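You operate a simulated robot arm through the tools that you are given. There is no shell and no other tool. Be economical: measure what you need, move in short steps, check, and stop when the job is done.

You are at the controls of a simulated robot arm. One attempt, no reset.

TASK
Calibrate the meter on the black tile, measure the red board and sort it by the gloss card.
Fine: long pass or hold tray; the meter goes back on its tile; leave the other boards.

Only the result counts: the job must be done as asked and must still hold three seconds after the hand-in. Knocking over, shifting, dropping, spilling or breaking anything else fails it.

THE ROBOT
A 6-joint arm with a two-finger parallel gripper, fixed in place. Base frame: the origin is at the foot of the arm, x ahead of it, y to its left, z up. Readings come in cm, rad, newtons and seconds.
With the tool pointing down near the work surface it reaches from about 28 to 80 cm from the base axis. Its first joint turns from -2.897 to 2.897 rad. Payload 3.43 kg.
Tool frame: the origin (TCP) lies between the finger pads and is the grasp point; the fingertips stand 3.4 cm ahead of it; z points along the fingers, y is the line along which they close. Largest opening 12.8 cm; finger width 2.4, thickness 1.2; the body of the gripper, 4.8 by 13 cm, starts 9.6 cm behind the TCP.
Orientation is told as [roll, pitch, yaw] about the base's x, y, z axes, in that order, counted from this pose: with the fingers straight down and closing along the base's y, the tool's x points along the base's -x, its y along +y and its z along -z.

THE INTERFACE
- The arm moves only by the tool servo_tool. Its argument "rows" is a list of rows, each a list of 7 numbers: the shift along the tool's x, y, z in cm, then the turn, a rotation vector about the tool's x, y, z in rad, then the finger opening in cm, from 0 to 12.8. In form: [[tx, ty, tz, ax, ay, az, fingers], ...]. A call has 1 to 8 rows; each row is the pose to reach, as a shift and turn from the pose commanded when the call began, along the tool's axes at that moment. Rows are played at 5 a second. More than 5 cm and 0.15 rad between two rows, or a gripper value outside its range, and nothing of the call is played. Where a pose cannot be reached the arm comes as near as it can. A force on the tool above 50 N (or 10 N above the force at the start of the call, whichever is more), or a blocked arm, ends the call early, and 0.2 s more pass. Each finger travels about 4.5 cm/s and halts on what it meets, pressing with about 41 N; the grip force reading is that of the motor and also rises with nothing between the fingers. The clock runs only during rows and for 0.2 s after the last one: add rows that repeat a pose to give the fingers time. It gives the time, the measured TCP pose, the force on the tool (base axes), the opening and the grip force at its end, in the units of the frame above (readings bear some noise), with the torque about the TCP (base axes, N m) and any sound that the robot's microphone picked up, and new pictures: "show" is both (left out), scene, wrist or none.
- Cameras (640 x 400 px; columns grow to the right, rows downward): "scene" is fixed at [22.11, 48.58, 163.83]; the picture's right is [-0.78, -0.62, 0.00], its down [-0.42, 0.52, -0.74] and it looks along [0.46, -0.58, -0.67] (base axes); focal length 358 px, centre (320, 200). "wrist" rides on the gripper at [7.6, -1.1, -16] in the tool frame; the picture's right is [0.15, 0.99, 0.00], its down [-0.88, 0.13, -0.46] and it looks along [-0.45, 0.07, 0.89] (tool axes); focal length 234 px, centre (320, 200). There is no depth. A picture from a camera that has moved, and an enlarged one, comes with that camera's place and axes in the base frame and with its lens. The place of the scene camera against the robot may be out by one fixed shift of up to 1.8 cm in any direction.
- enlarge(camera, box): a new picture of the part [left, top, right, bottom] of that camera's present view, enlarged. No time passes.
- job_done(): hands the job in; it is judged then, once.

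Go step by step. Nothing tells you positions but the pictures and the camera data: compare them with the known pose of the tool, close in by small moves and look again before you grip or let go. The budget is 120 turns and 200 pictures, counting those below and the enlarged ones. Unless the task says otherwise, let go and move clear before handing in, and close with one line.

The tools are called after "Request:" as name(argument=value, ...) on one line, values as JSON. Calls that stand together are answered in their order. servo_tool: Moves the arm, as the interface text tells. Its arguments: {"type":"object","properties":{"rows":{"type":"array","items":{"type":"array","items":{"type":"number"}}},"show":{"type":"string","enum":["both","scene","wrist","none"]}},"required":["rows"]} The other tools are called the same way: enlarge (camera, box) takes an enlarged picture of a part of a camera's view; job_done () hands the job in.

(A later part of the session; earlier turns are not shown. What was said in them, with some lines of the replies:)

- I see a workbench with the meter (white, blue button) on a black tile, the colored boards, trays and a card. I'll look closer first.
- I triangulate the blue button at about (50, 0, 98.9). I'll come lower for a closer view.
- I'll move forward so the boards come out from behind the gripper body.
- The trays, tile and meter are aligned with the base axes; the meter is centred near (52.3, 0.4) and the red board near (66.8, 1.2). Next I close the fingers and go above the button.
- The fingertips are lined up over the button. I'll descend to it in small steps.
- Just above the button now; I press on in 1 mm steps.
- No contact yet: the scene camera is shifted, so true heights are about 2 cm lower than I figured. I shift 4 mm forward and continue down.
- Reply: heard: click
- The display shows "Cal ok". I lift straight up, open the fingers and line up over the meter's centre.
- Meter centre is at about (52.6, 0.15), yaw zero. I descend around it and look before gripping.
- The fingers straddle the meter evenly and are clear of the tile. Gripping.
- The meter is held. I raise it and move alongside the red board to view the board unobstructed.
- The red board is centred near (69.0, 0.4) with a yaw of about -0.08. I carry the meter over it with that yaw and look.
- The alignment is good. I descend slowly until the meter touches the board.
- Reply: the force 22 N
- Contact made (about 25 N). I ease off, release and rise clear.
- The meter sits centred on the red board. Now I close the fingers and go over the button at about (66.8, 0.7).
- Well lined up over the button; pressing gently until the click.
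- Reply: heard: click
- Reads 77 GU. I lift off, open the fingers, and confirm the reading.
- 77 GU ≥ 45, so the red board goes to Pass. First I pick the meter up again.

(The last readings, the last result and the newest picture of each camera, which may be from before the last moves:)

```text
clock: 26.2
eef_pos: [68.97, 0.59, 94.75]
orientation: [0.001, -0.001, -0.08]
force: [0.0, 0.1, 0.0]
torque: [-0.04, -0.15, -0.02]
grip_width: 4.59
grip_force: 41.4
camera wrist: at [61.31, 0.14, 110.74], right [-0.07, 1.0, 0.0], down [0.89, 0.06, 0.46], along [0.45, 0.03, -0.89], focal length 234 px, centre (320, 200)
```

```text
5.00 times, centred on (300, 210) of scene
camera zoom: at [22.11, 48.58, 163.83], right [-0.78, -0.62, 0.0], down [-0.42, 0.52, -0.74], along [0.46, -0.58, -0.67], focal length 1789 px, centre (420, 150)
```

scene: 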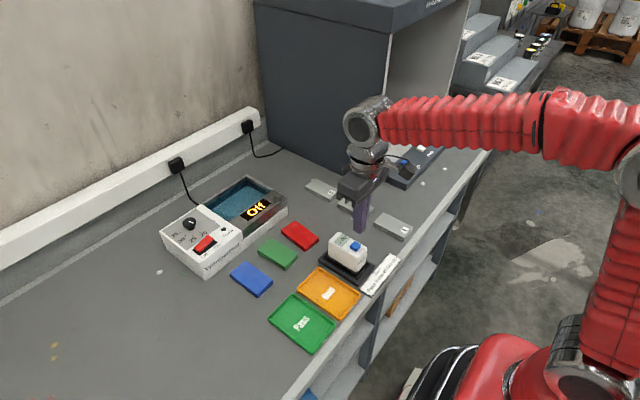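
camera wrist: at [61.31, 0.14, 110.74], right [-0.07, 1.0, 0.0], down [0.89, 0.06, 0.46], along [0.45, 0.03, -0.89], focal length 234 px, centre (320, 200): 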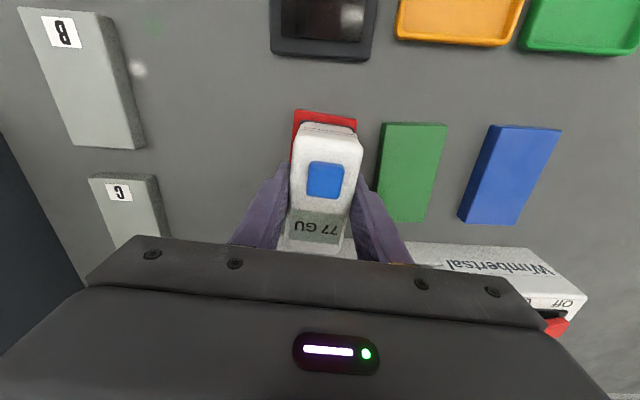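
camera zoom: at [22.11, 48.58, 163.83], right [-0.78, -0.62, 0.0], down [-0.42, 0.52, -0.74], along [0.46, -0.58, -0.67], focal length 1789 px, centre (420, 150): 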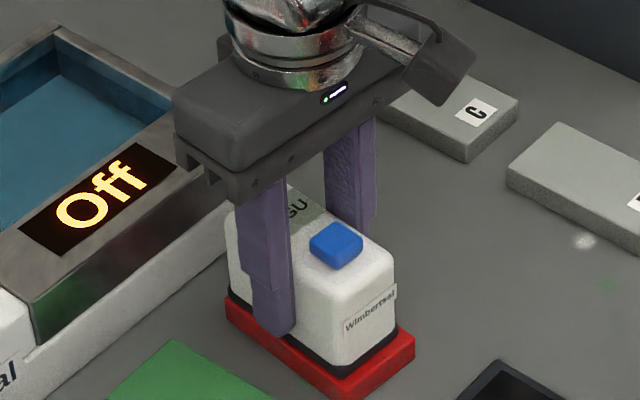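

Gripped. I lift and carry the meter back over its tile, straightening the yaw.

Request:
servo_tool(rows=[[0, 0, -1.5, 0, 0, 0, 3.5], [0, 0, -5, 0, 0, 0, 3.5], [3, -0.3, -7, 0, 0, -0.02, 3.5], [7, -0.7, -7, 0, 0, -0.04, 3.5], [11.5, -1.2, -7, 0, 0, -0.06, 3.5], [15.92, -1.68, -7, 0, 0, -0.08, 3.5], [15.92, -1.68, -7, 0, 0, -0.08, 3.5]], show="wrist")

Request:
enlarge(camera="scene", box=[270, 180, 430, 280])

Request:
enlarge(camera="wrist", box=[220, 60, 420, 185])

```text
clock: 27.8
eef_pos: [52.8, -0.11, 101.91]
orientation: [0.0, -0.001, 0.0]
force: [0.3, -0.6, -3.6]
torque: [0.01, 0.01, -0.01]
grip_width: 4.61
grip_force: 41.3
camera wrist: at [45.33, -1.19, 117.86], right [-0.15, 0.99, 0.0], down [0.88, 0.13, 0.46], along [0.45, 0.07, -0.89], focal length 234 px, centre (320, 200)
```

wrist: 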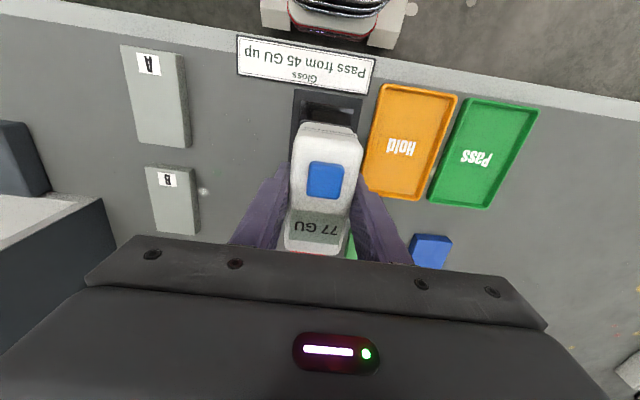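

```text
4.00 times, centred on (350, 230) of scene
camera zoom: at [22.11, 48.58, 163.83], right [-0.78, -0.62, 0.0], down [-0.42, 0.52, -0.74], along [0.46, -0.58, -0.67], focal length 1431 px, centre (200, 80)
```

zoom: 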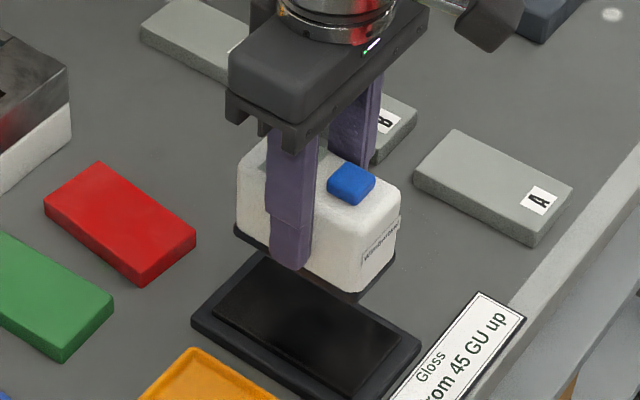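

```text
3.20 times, centred on (320, 122) of wrist
camera zoom: at [45.33, -1.19, 117.86], right [-0.15, 0.99, 0.0], down [0.88, 0.13, 0.46], along [0.45, 0.07, -0.89], focal length 749 px, centre (320, 448)
```

zoom: 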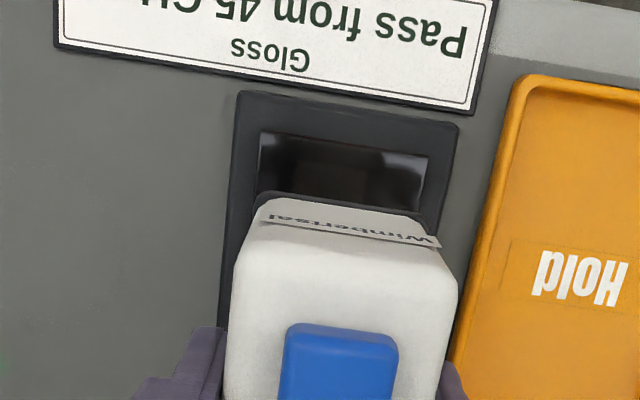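

Aligned over the tile. I lower most of the way, with a slight +y correction.

Request:
servo_tool(rows=[[0, 0.15, 3, 0, 0, 0, 3.5], [0, 0.15, 5.5, 0, 0, 0, 3.5], [0, 0.15, 6.5, 0, 0, 0, 3.5], [0, 0.15, 6.8, 0, 0, 0, 3.5]], show="none")

Request:
enlarge(camera="scene", box=[270, 180, 430, 280])

```text
clock: 28.8
eef_pos: [52.74, 0.04, 95.24]
orientation: [0.0, 0.0, -0.001]
force: [-1.0, 0.4, -3.9]
torque: [0.0, -0.02, 0.0]
grip_width: 4.59
grip_force: 40.8
```

```text
4.00 times, centred on (350, 230) of scene
camera zoom: at [22.11, 48.58, 163.83], right [-0.78, -0.62, 0.0], down [-0.42, 0.52, -0.74], along [0.46, -0.58, -0.67], focal length 1431 px, centre (200, 80)
```

zoom: 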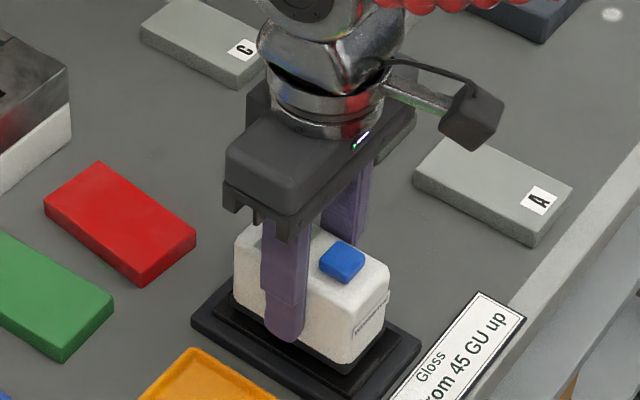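

Request:
servo_tool(rows=[[0, 0, 0.15, 0, 0, 0, 3.5], [0, 0, 0.3, 0, 0, 0, 3.5], [0, 0, 0.4, 0, 0, 0, 3.5], [0, 0, 0.5, 0, 0, 0, 3.5], [0, 0, 0.6, 0, 0, 0, 3.5]], show="none")

Request:
enlarge(camera="scene", box=[270, 180, 430, 280])

```text
clock: 30.0
eef_pos: [52.79, 0.24, 94.8]
orientation: [0.0, -0.004, 0.0]
force: [-1.1, -1.3, 21.1]
torque: [0.04, 1.18, 0.02]
grip_width: 4.58
grip_force: 41.3
```

```text
4.00 times, centred on (350, 230) of scene
camera zoom: at [22.11, 48.58, 163.83], right [-0.78, -0.62, 0.0], down [-0.42, 0.52, -0.74], along [0.46, -0.58, -0.67], focal length 1431 px, centre (200, 80)
```

zoom: 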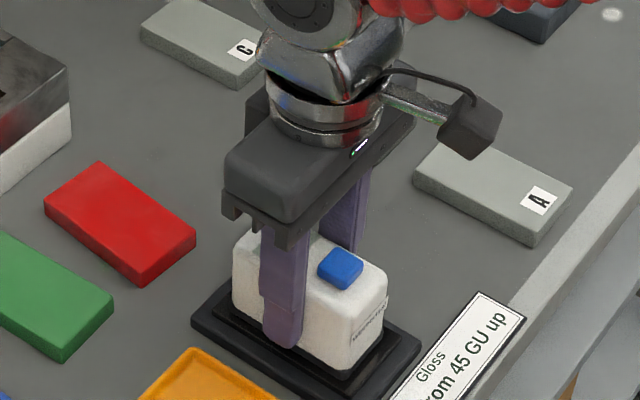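

The meter is down on its tile. I ease off, release and rise.

Request:
servo_tool(rows=[[0, 0, -0.2, 0, 0, 0, 3.5], [0, 0, -0.25, 0, 0, 0, 5.5], [0, 0, -0.25, 0, 0, 0, 7], [0, 0, -0.25, 0, 0, 0, 7], [0, 0, -4, 0, 0, 0, 7], [0, 0, -8, 0, 0, 0, 7], [0, 0, -12, 0, 0, 0, 7]], show="wrist")

Request:
enlarge(camera="scene", box=[270, 180, 430, 280])

Request:
enlarge(camera="wrist", box=[200, 80, 440, 230])

```text
clock: 31.6
eef_pos: [52.68, 0.34, 106.76]
orientation: [0.0, 0.001, 0.001]
force: [-0.1, 0.2, 1.3]
torque: [-0.01, 0.0, 0.01]
grip_width: 6.99
grip_force: 0.1
camera wrist: at [45.24, -0.75, 122.79], right [-0.15, 0.99, 0.0], down [0.88, 0.13, 0.45], along [0.45, 0.07, -0.89], focal length 234 px, centre (320, 200)
```

wrist: 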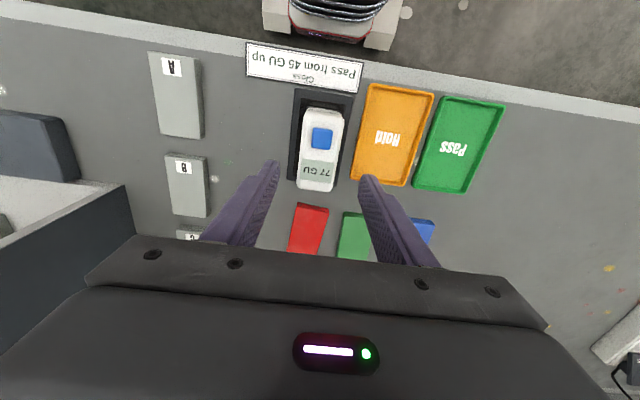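

```text
4.00 times, centred on (350, 230) of scene
camera zoom: at [22.11, 48.58, 163.83], right [-0.78, -0.62, 0.0], down [-0.42, 0.52, -0.74], along [0.46, -0.58, -0.67], focal length 1431 px, centre (200, 80)
```

zoom: 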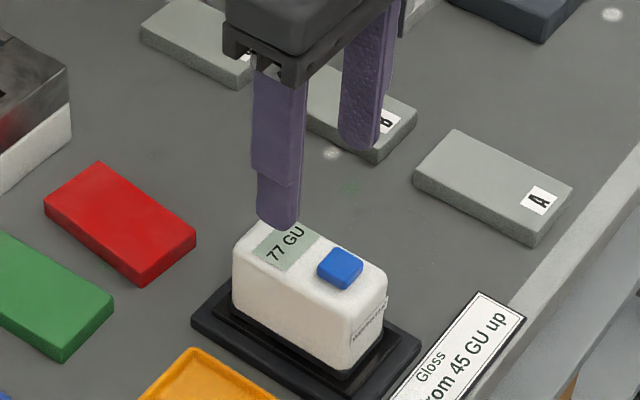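

```text
2.67 times, centred on (320, 155) of wrist
camera zoom: at [45.24, -0.75, 122.79], right [-0.15, 0.99, 0.0], down [0.88, 0.13, 0.45], along [0.45, 0.07, -0.89], focal length 624 px, centre (320, 320)
```

zoom: 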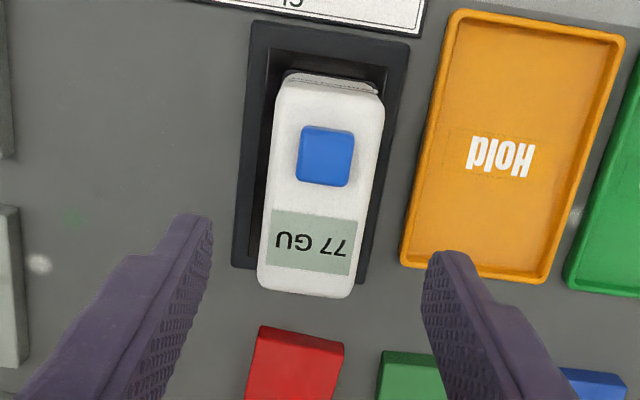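

The meter is back on its tile. Now I go above the red board for a precise look before gripping it.

Request:
servo_tool(rows=[[-4, 0.1, 0, 0, 0, 0.02, 7], [-8, 0.2, 0, 0, 0, 0.04, 7], [-12.5, 0.2, 0, 0, 0, 0.06, 7], [-16.1, 0.2, 3, 0, 0, 0.08, 7], [-16.1, 0.2, 6, 0, 0, 0.08, 6.8], [-16.1, 0.2, 6, 0, 0, 0.08, 6.8]], show="wrist")

Request:
enlarge(camera="wrist", box=[200, 80, 440, 230])

Request:
enlarge(camera="scene", box=[220, 180, 380, 280])

```text
clock: 33.0
eef_pos: [68.88, 0.65, 100.66]
orientation: [-0.001, 0.001, -0.081]
force: [0.8, -0.3, -0.5]
torque: [0.0, -0.01, -0.03]
grip_width: 6.81
grip_force: 0.1
camera wrist: at [61.25, 0.18, 116.57], right [-0.07, 1.0, 0.0], down [0.89, 0.06, 0.46], along [0.45, 0.03, -0.89], focal length 234 px, centre (320, 200)
```

wrist: 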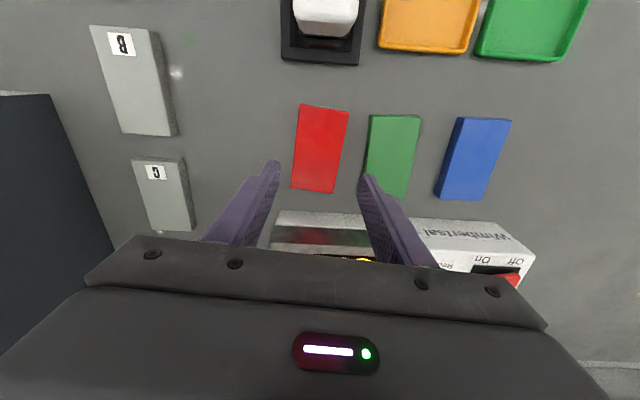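

```text
2.67 times, centred on (320, 155) of wrist
camera zoom: at [61.25, 0.18, 116.57], right [-0.07, 1.0, 0.0], down [0.89, 0.06, 0.46], along [0.45, 0.03, -0.89], focal length 624 px, centre (320, 320)
```

zoom: 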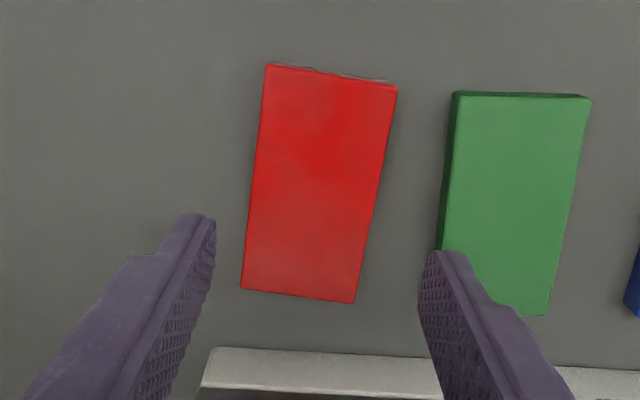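

```text
4.00 times, centred on (300, 230) of scene
camera zoom: at [22.11, 48.58, 163.83], right [-0.78, -0.62, 0.0], down [-0.42, 0.52, -0.74], along [0.46, -0.58, -0.67], focal length 1431 px, centre (400, 80)
```

zoom: 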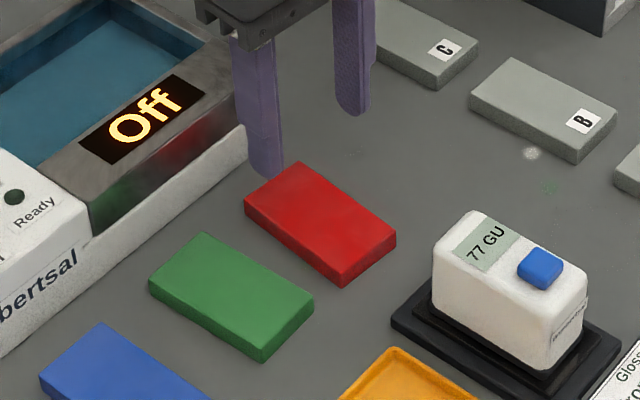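

The red board's centre is at about (68.97, 0.41), with yaw -0.088. I correct by 2.5 mm in y and descend around it.

Request:
servo_tool(rows=[[0, -0.25, 3, 0, 0, 0.006, 6.8], [0, -0.25, 6.5, 0, 0, 0.006, 6.8], [0, -0.25, 8.5, 0, 0, 0.006, 6.8], [0, -0.25, 9.2, 0, 0, 0.006, 6.8]], show="wrist")

Request:
enlarge(camera="scene", box=[236, 180, 364, 260])

Request:
enlarge(camera="wrist", box=[220, 120, 420, 245])

```text
clock: 34.0
eef_pos: [68.67, 0.32, 91.4]
orientation: [0.0, -0.002, -0.086]
force: [-3.8, -1.5, 10.7]
torque: [0.12, 0.23, 0.06]
grip_width: 6.82
grip_force: 0.0
camera wrist: at [61.07, -0.12, 107.37], right [-0.06, 1.0, 0.0], down [0.89, 0.05, 0.46], along [0.46, 0.03, -0.89], focal length 234 px, centre (320, 200)
```

wrist: 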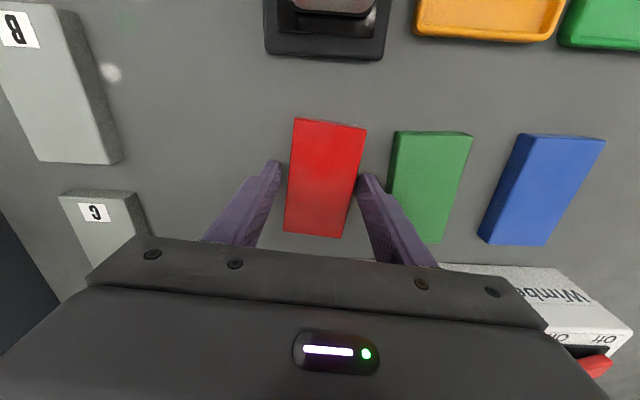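

```text
5.00 times, centred on (300, 220) of scene
camera zoom: at [22.11, 48.58, 163.83], right [-0.78, -0.62, 0.0], down [-0.42, 0.52, -0.74], along [0.46, -0.58, -0.67], focal length 1789 px, centre (420, 100)
```

zoom: 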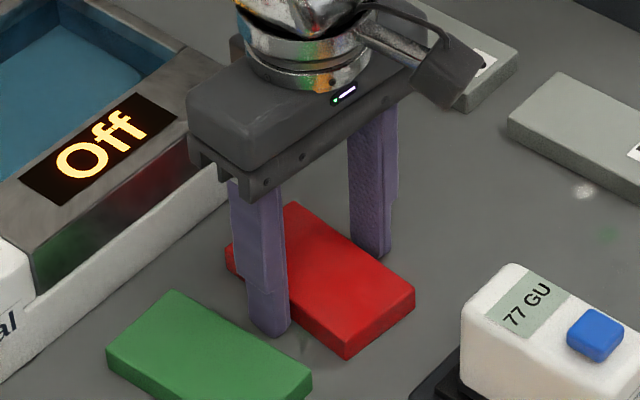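

```text
3.20 times, centred on (320, 182) of wrist
camera zoom: at [61.07, -0.12, 107.37], right [-0.06, 1.0, 0.0], down [0.89, 0.05, 0.46], along [0.46, 0.03, -0.89], focal length 749 px, centre (320, 256)
```

zoom: 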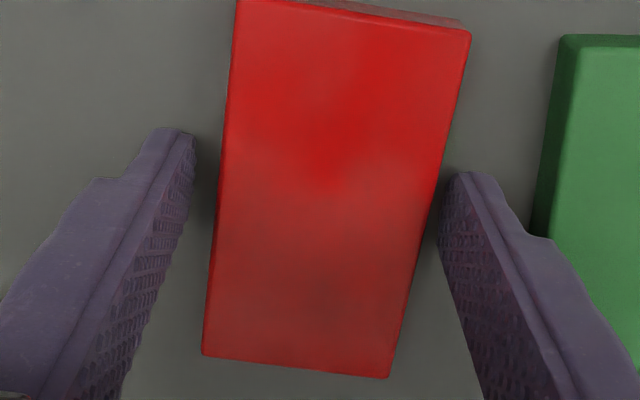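

The fingertips touched the bench (10 N), so bench is at about z 88. I raise 4 mm, recentre by 2 mm and grip.

Request:
servo_tool(rows=[[0, 0, -0.4, 0, 0, 0, 6.8], [0, 0.22, -0.4, 0, 0, 0, 6.8], [0, 0.22, -0.4, 0, 0, 0, 5.5], [0, 0.22, -0.4, 0, 0, 0, 4], [0, 0.22, -0.4, 0, 0, 0, 4], [0, 0.22, -0.4, 0, 0, 0, 4], [0, 0.22, -0.4, 0, 0, 0, 4]], show="wrist")

Request:
enlarge(camera="scene", box=[236, 180, 364, 260])

```text
clock: 35.6
eef_pos: [68.84, 0.38, 91.74]
orientation: [0.0, 0.001, -0.086]
force: [0.3, 0.2, 0.1]
torque: [-0.01, 0.0, 0.04]
grip_width: 5.37
grip_force: 41.3
camera wrist: at [61.22, 0.05, 107.77], right [-0.06, 1.0, 0.0], down [0.89, 0.05, 0.46], along [0.45, 0.03, -0.89], focal length 234 px, centre (320, 200)
```

wrist: 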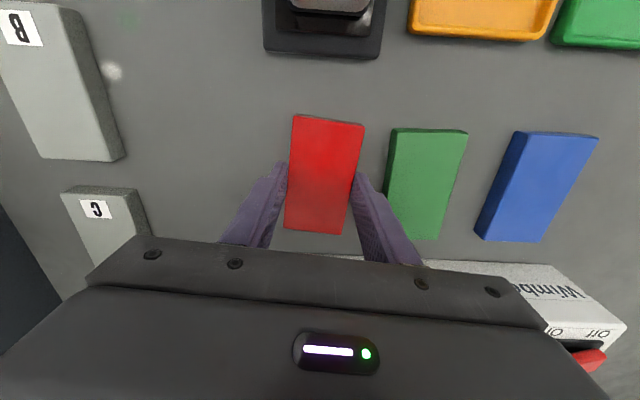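

```text
5.00 times, centred on (300, 220) of scene
camera zoom: at [22.11, 48.58, 163.83], right [-0.78, -0.62, 0.0], down [-0.42, 0.52, -0.74], along [0.46, -0.58, -0.67], focal length 1789 px, centre (420, 100)
```

zoom: 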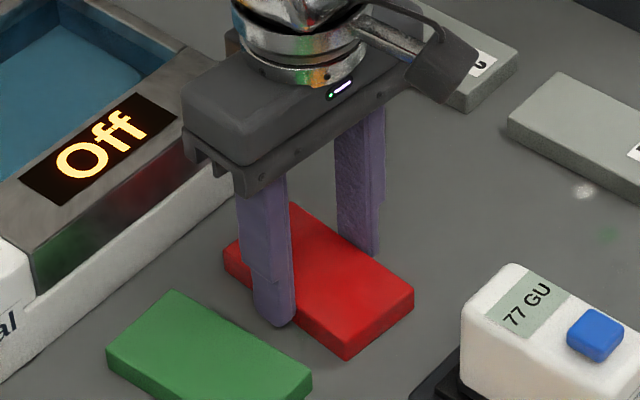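

Gripped, but the tray is barely wider than board plus fingers; I regrip 5 mm higher so the fingertips stay above the tray rim.

Request:
servo_tool(rows=[[0, 0, 0, 0, 0, 0, 6.2], [0, 0, 0, 0, 0, 0, 6.2], [0, 0, -0.5, 0, 0, 0, 6.2], [0, 0, -0.5, 0, 0, 0, 4], [0, 0, -0.5, 0, 0, 0, 4], [0, 0, -0.5, 0, 0, 0, 4], [0, 0, -1.5, 0, 0, 0, 4], [0, 0, -3.5, 0, 0, 0, 4]], show="none")

Request:
enlarge(camera="scene", box=[236, 180, 364, 260])

Request:
enlarge(camera="scene", box=[256, 270, 384, 350])

```text
clock: 37.4
eef_pos: [68.76, 0.69, 95.3]
orientation: [0.0, 0.001, -0.087]
force: [-1.3, -0.3, -1.2]
torque: [-0.01, -0.02, -0.01]
grip_width: 5.41
grip_force: 41.2
```

```text
5.00 times, centred on (300, 220) of scene
camera zoom: at [22.11, 48.58, 163.83], right [-0.78, -0.62, 0.0], down [-0.42, 0.52, -0.74], along [0.46, -0.58, -0.67], focal length 1789 px, centre (420, 100)
```

zoom: 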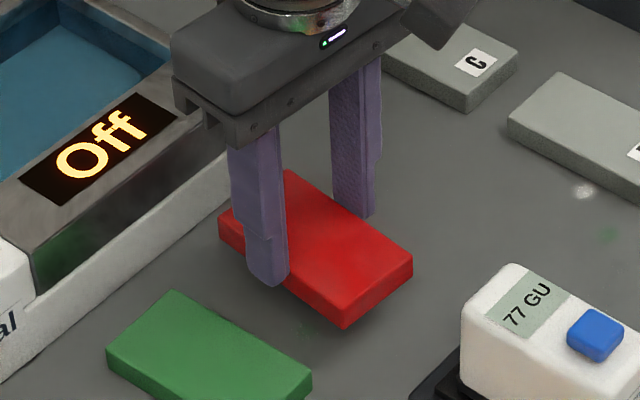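

```text
5.00 times, centred on (320, 310) of scene
camera zoom: at [22.11, 48.58, 163.83], right [-0.78, -0.62, 0.0], down [-0.42, 0.52, -0.74], along [0.46, -0.58, -0.67], focal length 1789 px, centre (320, -350)
```

zoom: 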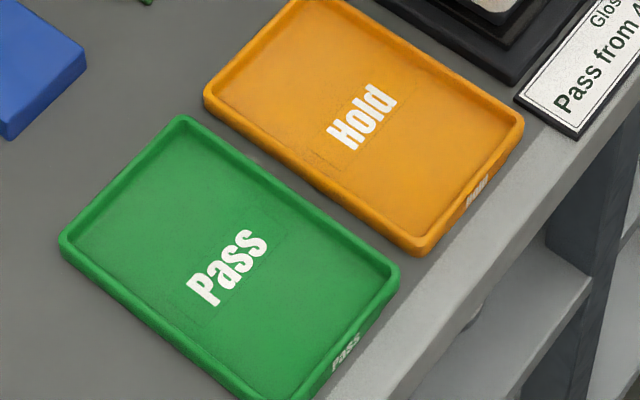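

The board is lifted securely. I carry it over the Pass tray centre, around (51.2, 20).

Request:
servo_tool(rows=[[0, 0, -4, 0, 0, 0, 4], [1.5, 3.5, -6, 0, 0, 0, 4], [5, 7, -6, 0, 0, -0.03, 4], [8.5, 10.4, -6, 0, 0, -0.05, 4], [12, 13.5, -6, 0, 0, -0.07, 4], [15.5, 16, -6, 0, 0, -0.09, 4], [19.27, 17.84, -6, 0, 0, -0.107, 4], [19.27, 17.84, -6, 0, 0, -0.107, 4]], show="wrist")

Request:
enlarge(camera="scene", box=[240, 240, 400, 340])

Request:
enlarge(camera="wrist", box=[220, 60, 460, 210])

```text
clock: 39.2
eef_pos: [50.91, 19.87, 100.92]
orientation: [-0.002, 0.001, 0.023]
force: [-0.3, -0.9, -0.6]
torque: [0.0, -0.01, 0.04]
grip_width: 5.38
grip_force: 41.1
camera wrist: at [43.41, 18.72, 116.98], right [-0.17, 0.99, 0.0], down [0.88, 0.15, 0.46], along [0.45, 0.08, -0.89], focal length 234 px, centre (320, 200)
```

wrist: 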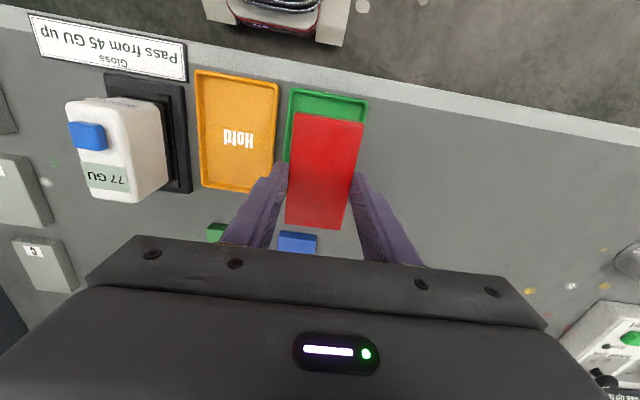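

```text
4.00 times, centred on (320, 290) of scene
camera zoom: at [22.11, 48.58, 163.83], right [-0.78, -0.62, 0.0], down [-0.42, 0.52, -0.74], along [0.46, -0.58, -0.67], focal length 1431 px, centre (320, -160)
```

zoom: 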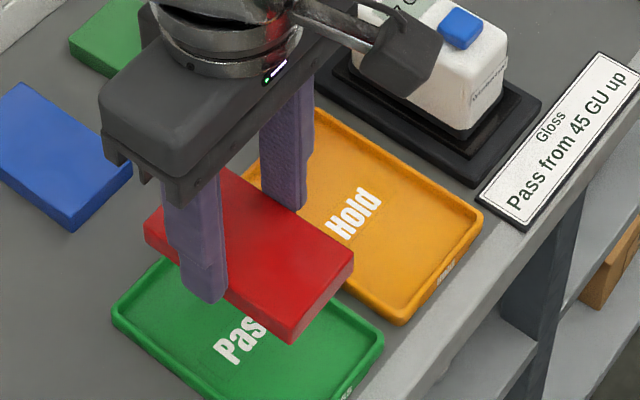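

```text
2.67 times, centred on (340, 135) of wrist
camera zoom: at [43.41, 18.72, 116.98], right [-0.17, 0.99, 0.0], down [0.88, 0.15, 0.46], along [0.45, 0.08, -0.89], focal length 624 px, centre (267, 373)
```

zoom: 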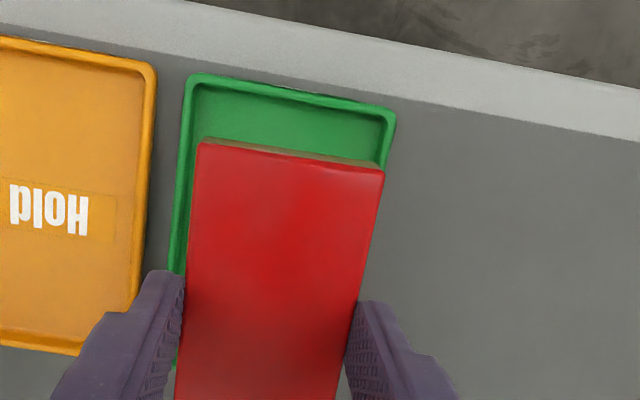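

Slightly short in y; I correct by 3 mm in y and 2 mm in x and lower to just above the tray.

Request:
servo_tool(rows=[[-0.2, 0.3, 3, 0, 0, 0, 4], [-0.2, 0.3, 5.5, 0, 0, 0, 4], [-0.2, 0.3, 7.0, 0, 0, 0, 4], [-0.2, 0.3, 7.0, 0, 0, 0, 4]], show="wrist")

Request:
enlarge(camera="scene", box=[250, 270, 378, 350])

Request:
enlarge(camera="wrist", box=[220, 80, 460, 230])

```text
clock: 40.2
eef_pos: [51.42, 20.26, 94.08]
orientation: [-0.002, 0.0, 0.021]
force: [-0.3, -0.4, -1.1]
torque: [0.01, 0.0, -0.04]
grip_width: 5.39
grip_force: 41.0
camera wrist: at [43.87, 19.0, 110.07], right [-0.17, 0.99, 0.0], down [0.88, 0.15, 0.46], along [0.45, 0.08, -0.89], focal length 234 px, centre (320, 200)
```

wrist: 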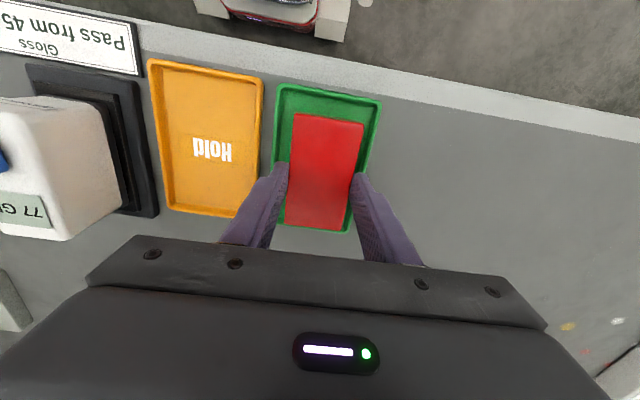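

```text
5.00 times, centred on (314, 310) of scene
camera zoom: at [22.11, 48.58, 163.83], right [-0.78, -0.62, 0.0], down [-0.42, 0.52, -0.74], along [0.46, -0.58, -0.67], focal length 1789 px, centre (350, -350)
```

zoom: 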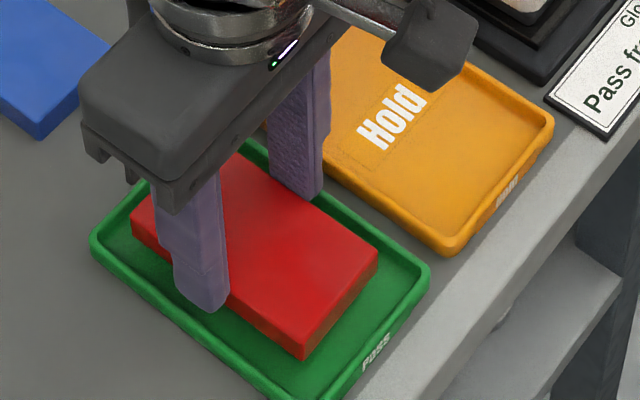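

```text
2.67 times, centred on (340, 155) of wrist
camera zoom: at [43.87, 19.0, 110.07], right [-0.17, 0.99, 0.0], down [0.88, 0.15, 0.46], along [0.45, 0.08, -0.89], focal length 624 px, centre (267, 320)
```

zoom: 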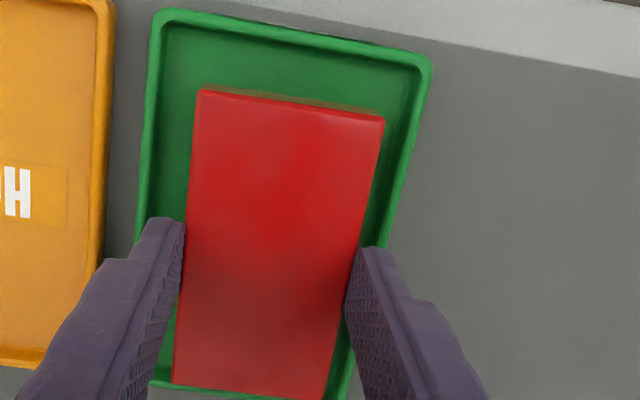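

Board is centred over the tray. Lowering in small steps until it rests.

Request:
servo_tool(rows=[[0, -0.1, 0.5, 0, 0, 0, 4], [0, -0.1, 0.8, 0, 0, 0, 4], [0, -0.1, 1.0, 0, 0, 0, 4], [0, -0.1, 1.15, 0, 0, 0, 4], [0, -0.1, 1.3, 0, 0, 0, 4]], show="none")

Request:
enlarge(camera="scene", box=[250, 270, 378, 350])

```text
clock: 41.4
eef_pos: [51.33, 19.99, 93.03]
orientation: [0.0, 0.0, 0.022]
force: [-0.2, -0.2, -0.5]
torque: [0.02, 0.02, 0.02]
grip_width: 5.39
grip_force: 40.9
```

```text
5.00 times, centred on (314, 310) of scene
camera zoom: at [22.11, 48.58, 163.83], right [-0.78, -0.62, 0.0], down [-0.42, 0.52, -0.74], along [0.46, -0.58, -0.67], focal length 1789 px, centre (350, -350)
```

zoom: 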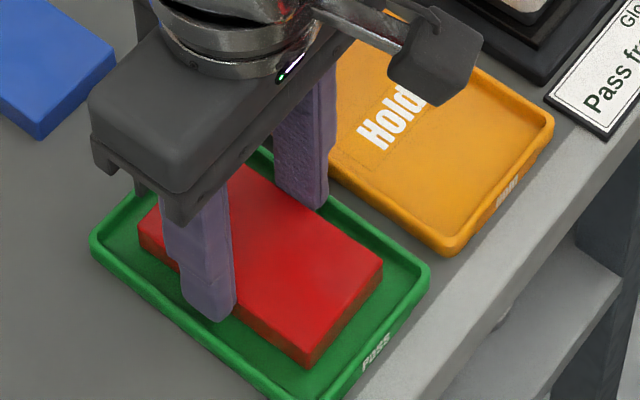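

Request:
servo_tool(rows=[[0, 0, 0.1, 0, 0, 0, 4], [0, 0, 0.2, 0, 0, 0, 4], [0, 0, 0.3, 0, 0, 0, 4], [0, 0, 0.4, 0, 0, 0, 4]], show="none")

Request:
enlarge(camera="scene", box=[250, 270, 378, 350])

```text
clock: 42.4
eef_pos: [51.2, 20.07, 92.69]
orientation: [0.001, -0.001, 0.023]
force: [-3.1, -4.5, 17.2]
torque: [-0.18, 0.4, 0.0]
grip_width: 5.36
grip_force: 41.0
```

```text
5.00 times, centred on (314, 310) of scene
camera zoom: at [22.11, 48.58, 163.83], right [-0.78, -0.62, 0.0], down [-0.42, 0.52, -0.74], along [0.46, -0.58, -0.67], focal length 1789 px, centre (350, -350)
```

zoom: 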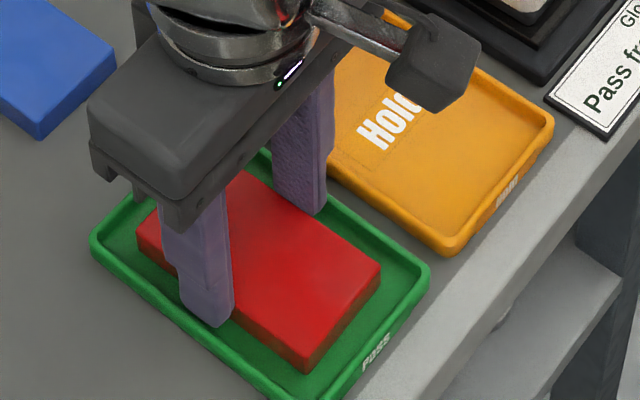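

The board rests in the tray. I ease off, open just a little, then rise straight up.

Request:
servo_tool(rows=[[0, 0, 0.2, 0, 0, 0, 4], [0, 0, 0.2, 0, 0, 0, 5.8], [0, 0, 0.2, 0, 0, 0, 5.8], [0, 0, -0.6, 0, 0, 0, 5.9], [0, 0, -2.5, 0, 0, 0, 6.2], [0, 0, -6, 0, 0, 0, 6.2], [0, 0, -10, 0, 0, 0, 6.2], [0, 0, -14, 0, 0, 0, 6.2]])

Request:
enlarge(camera="scene", box=[220, 190, 420, 315])

Request:
enlarge(camera="wrist", box=[200, 60, 440, 210])

```text
clock: 44.2
eef_pos: [51.64, 19.93, 106.77]
orientation: [-0.001, 0.002, 0.02]
force: [-0.6, -0.5, 0.0]
torque: [-0.01, -0.01, 0.03]
grip_width: 6.21
grip_force: 0.0
camera wrist: at [44.1, 18.67, 122.8], right [-0.17, 0.99, 0.0], down [0.88, 0.15, 0.46], along [0.45, 0.08, -0.89], focal length 234 px, centre (320, 200)
```

scene: 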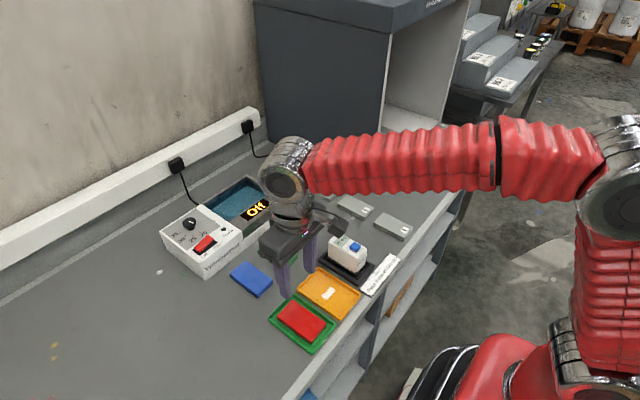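
wrist: 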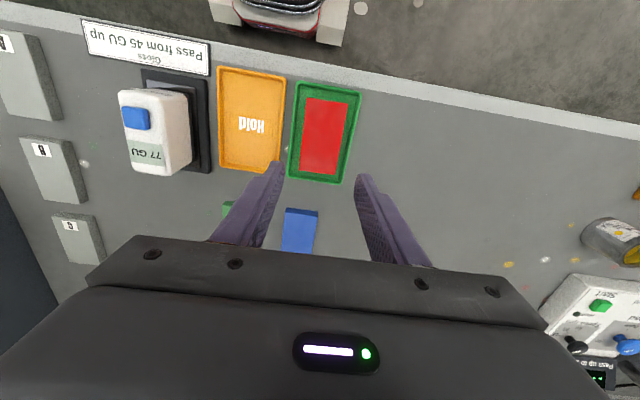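

```text
3.20 times, centred on (320, 252) of scene
camera zoom: at [22.11, 48.58, 163.83], right [-0.78, -0.62, 0.0], down [-0.42, 0.52, -0.74], along [0.46, -0.58, -0.67], focal length 1145 px, centre (320, 32)
```

zoom: 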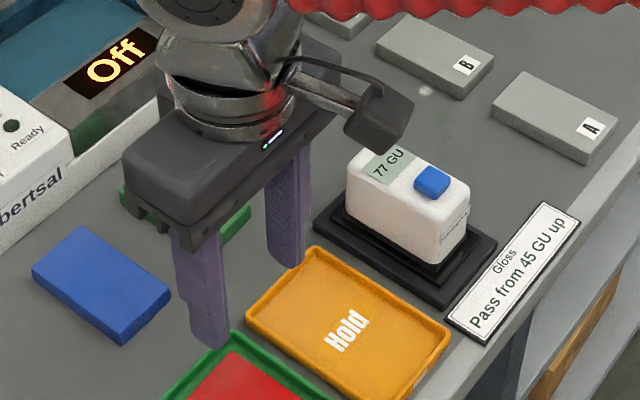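

```text
2.67 times, centred on (320, 135) of wrist
camera zoom: at [44.1, 18.67, 122.8], right [-0.17, 0.99, 0.0], down [0.88, 0.15, 0.46], along [0.45, 0.08, -0.89], focal length 624 px, centre (320, 373)
```

zoom: 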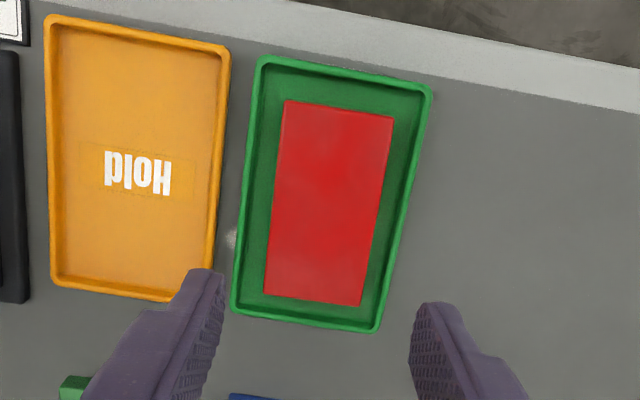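

The red board lies flat and centred in the Pass tray, the meter (77 GU) is on its tile, nothing else moved, and the gripper is clear. Handing in.

Request:
job_done()

```text
The job is handed in.
```

The meter was calibrated on the black tile ("Cal ok"). The red board then read 77 GU against the card's pass limit of 45, so it is in the Pass tray, laid lengthwise. The meter is back on its tile and the other boards were left alone.
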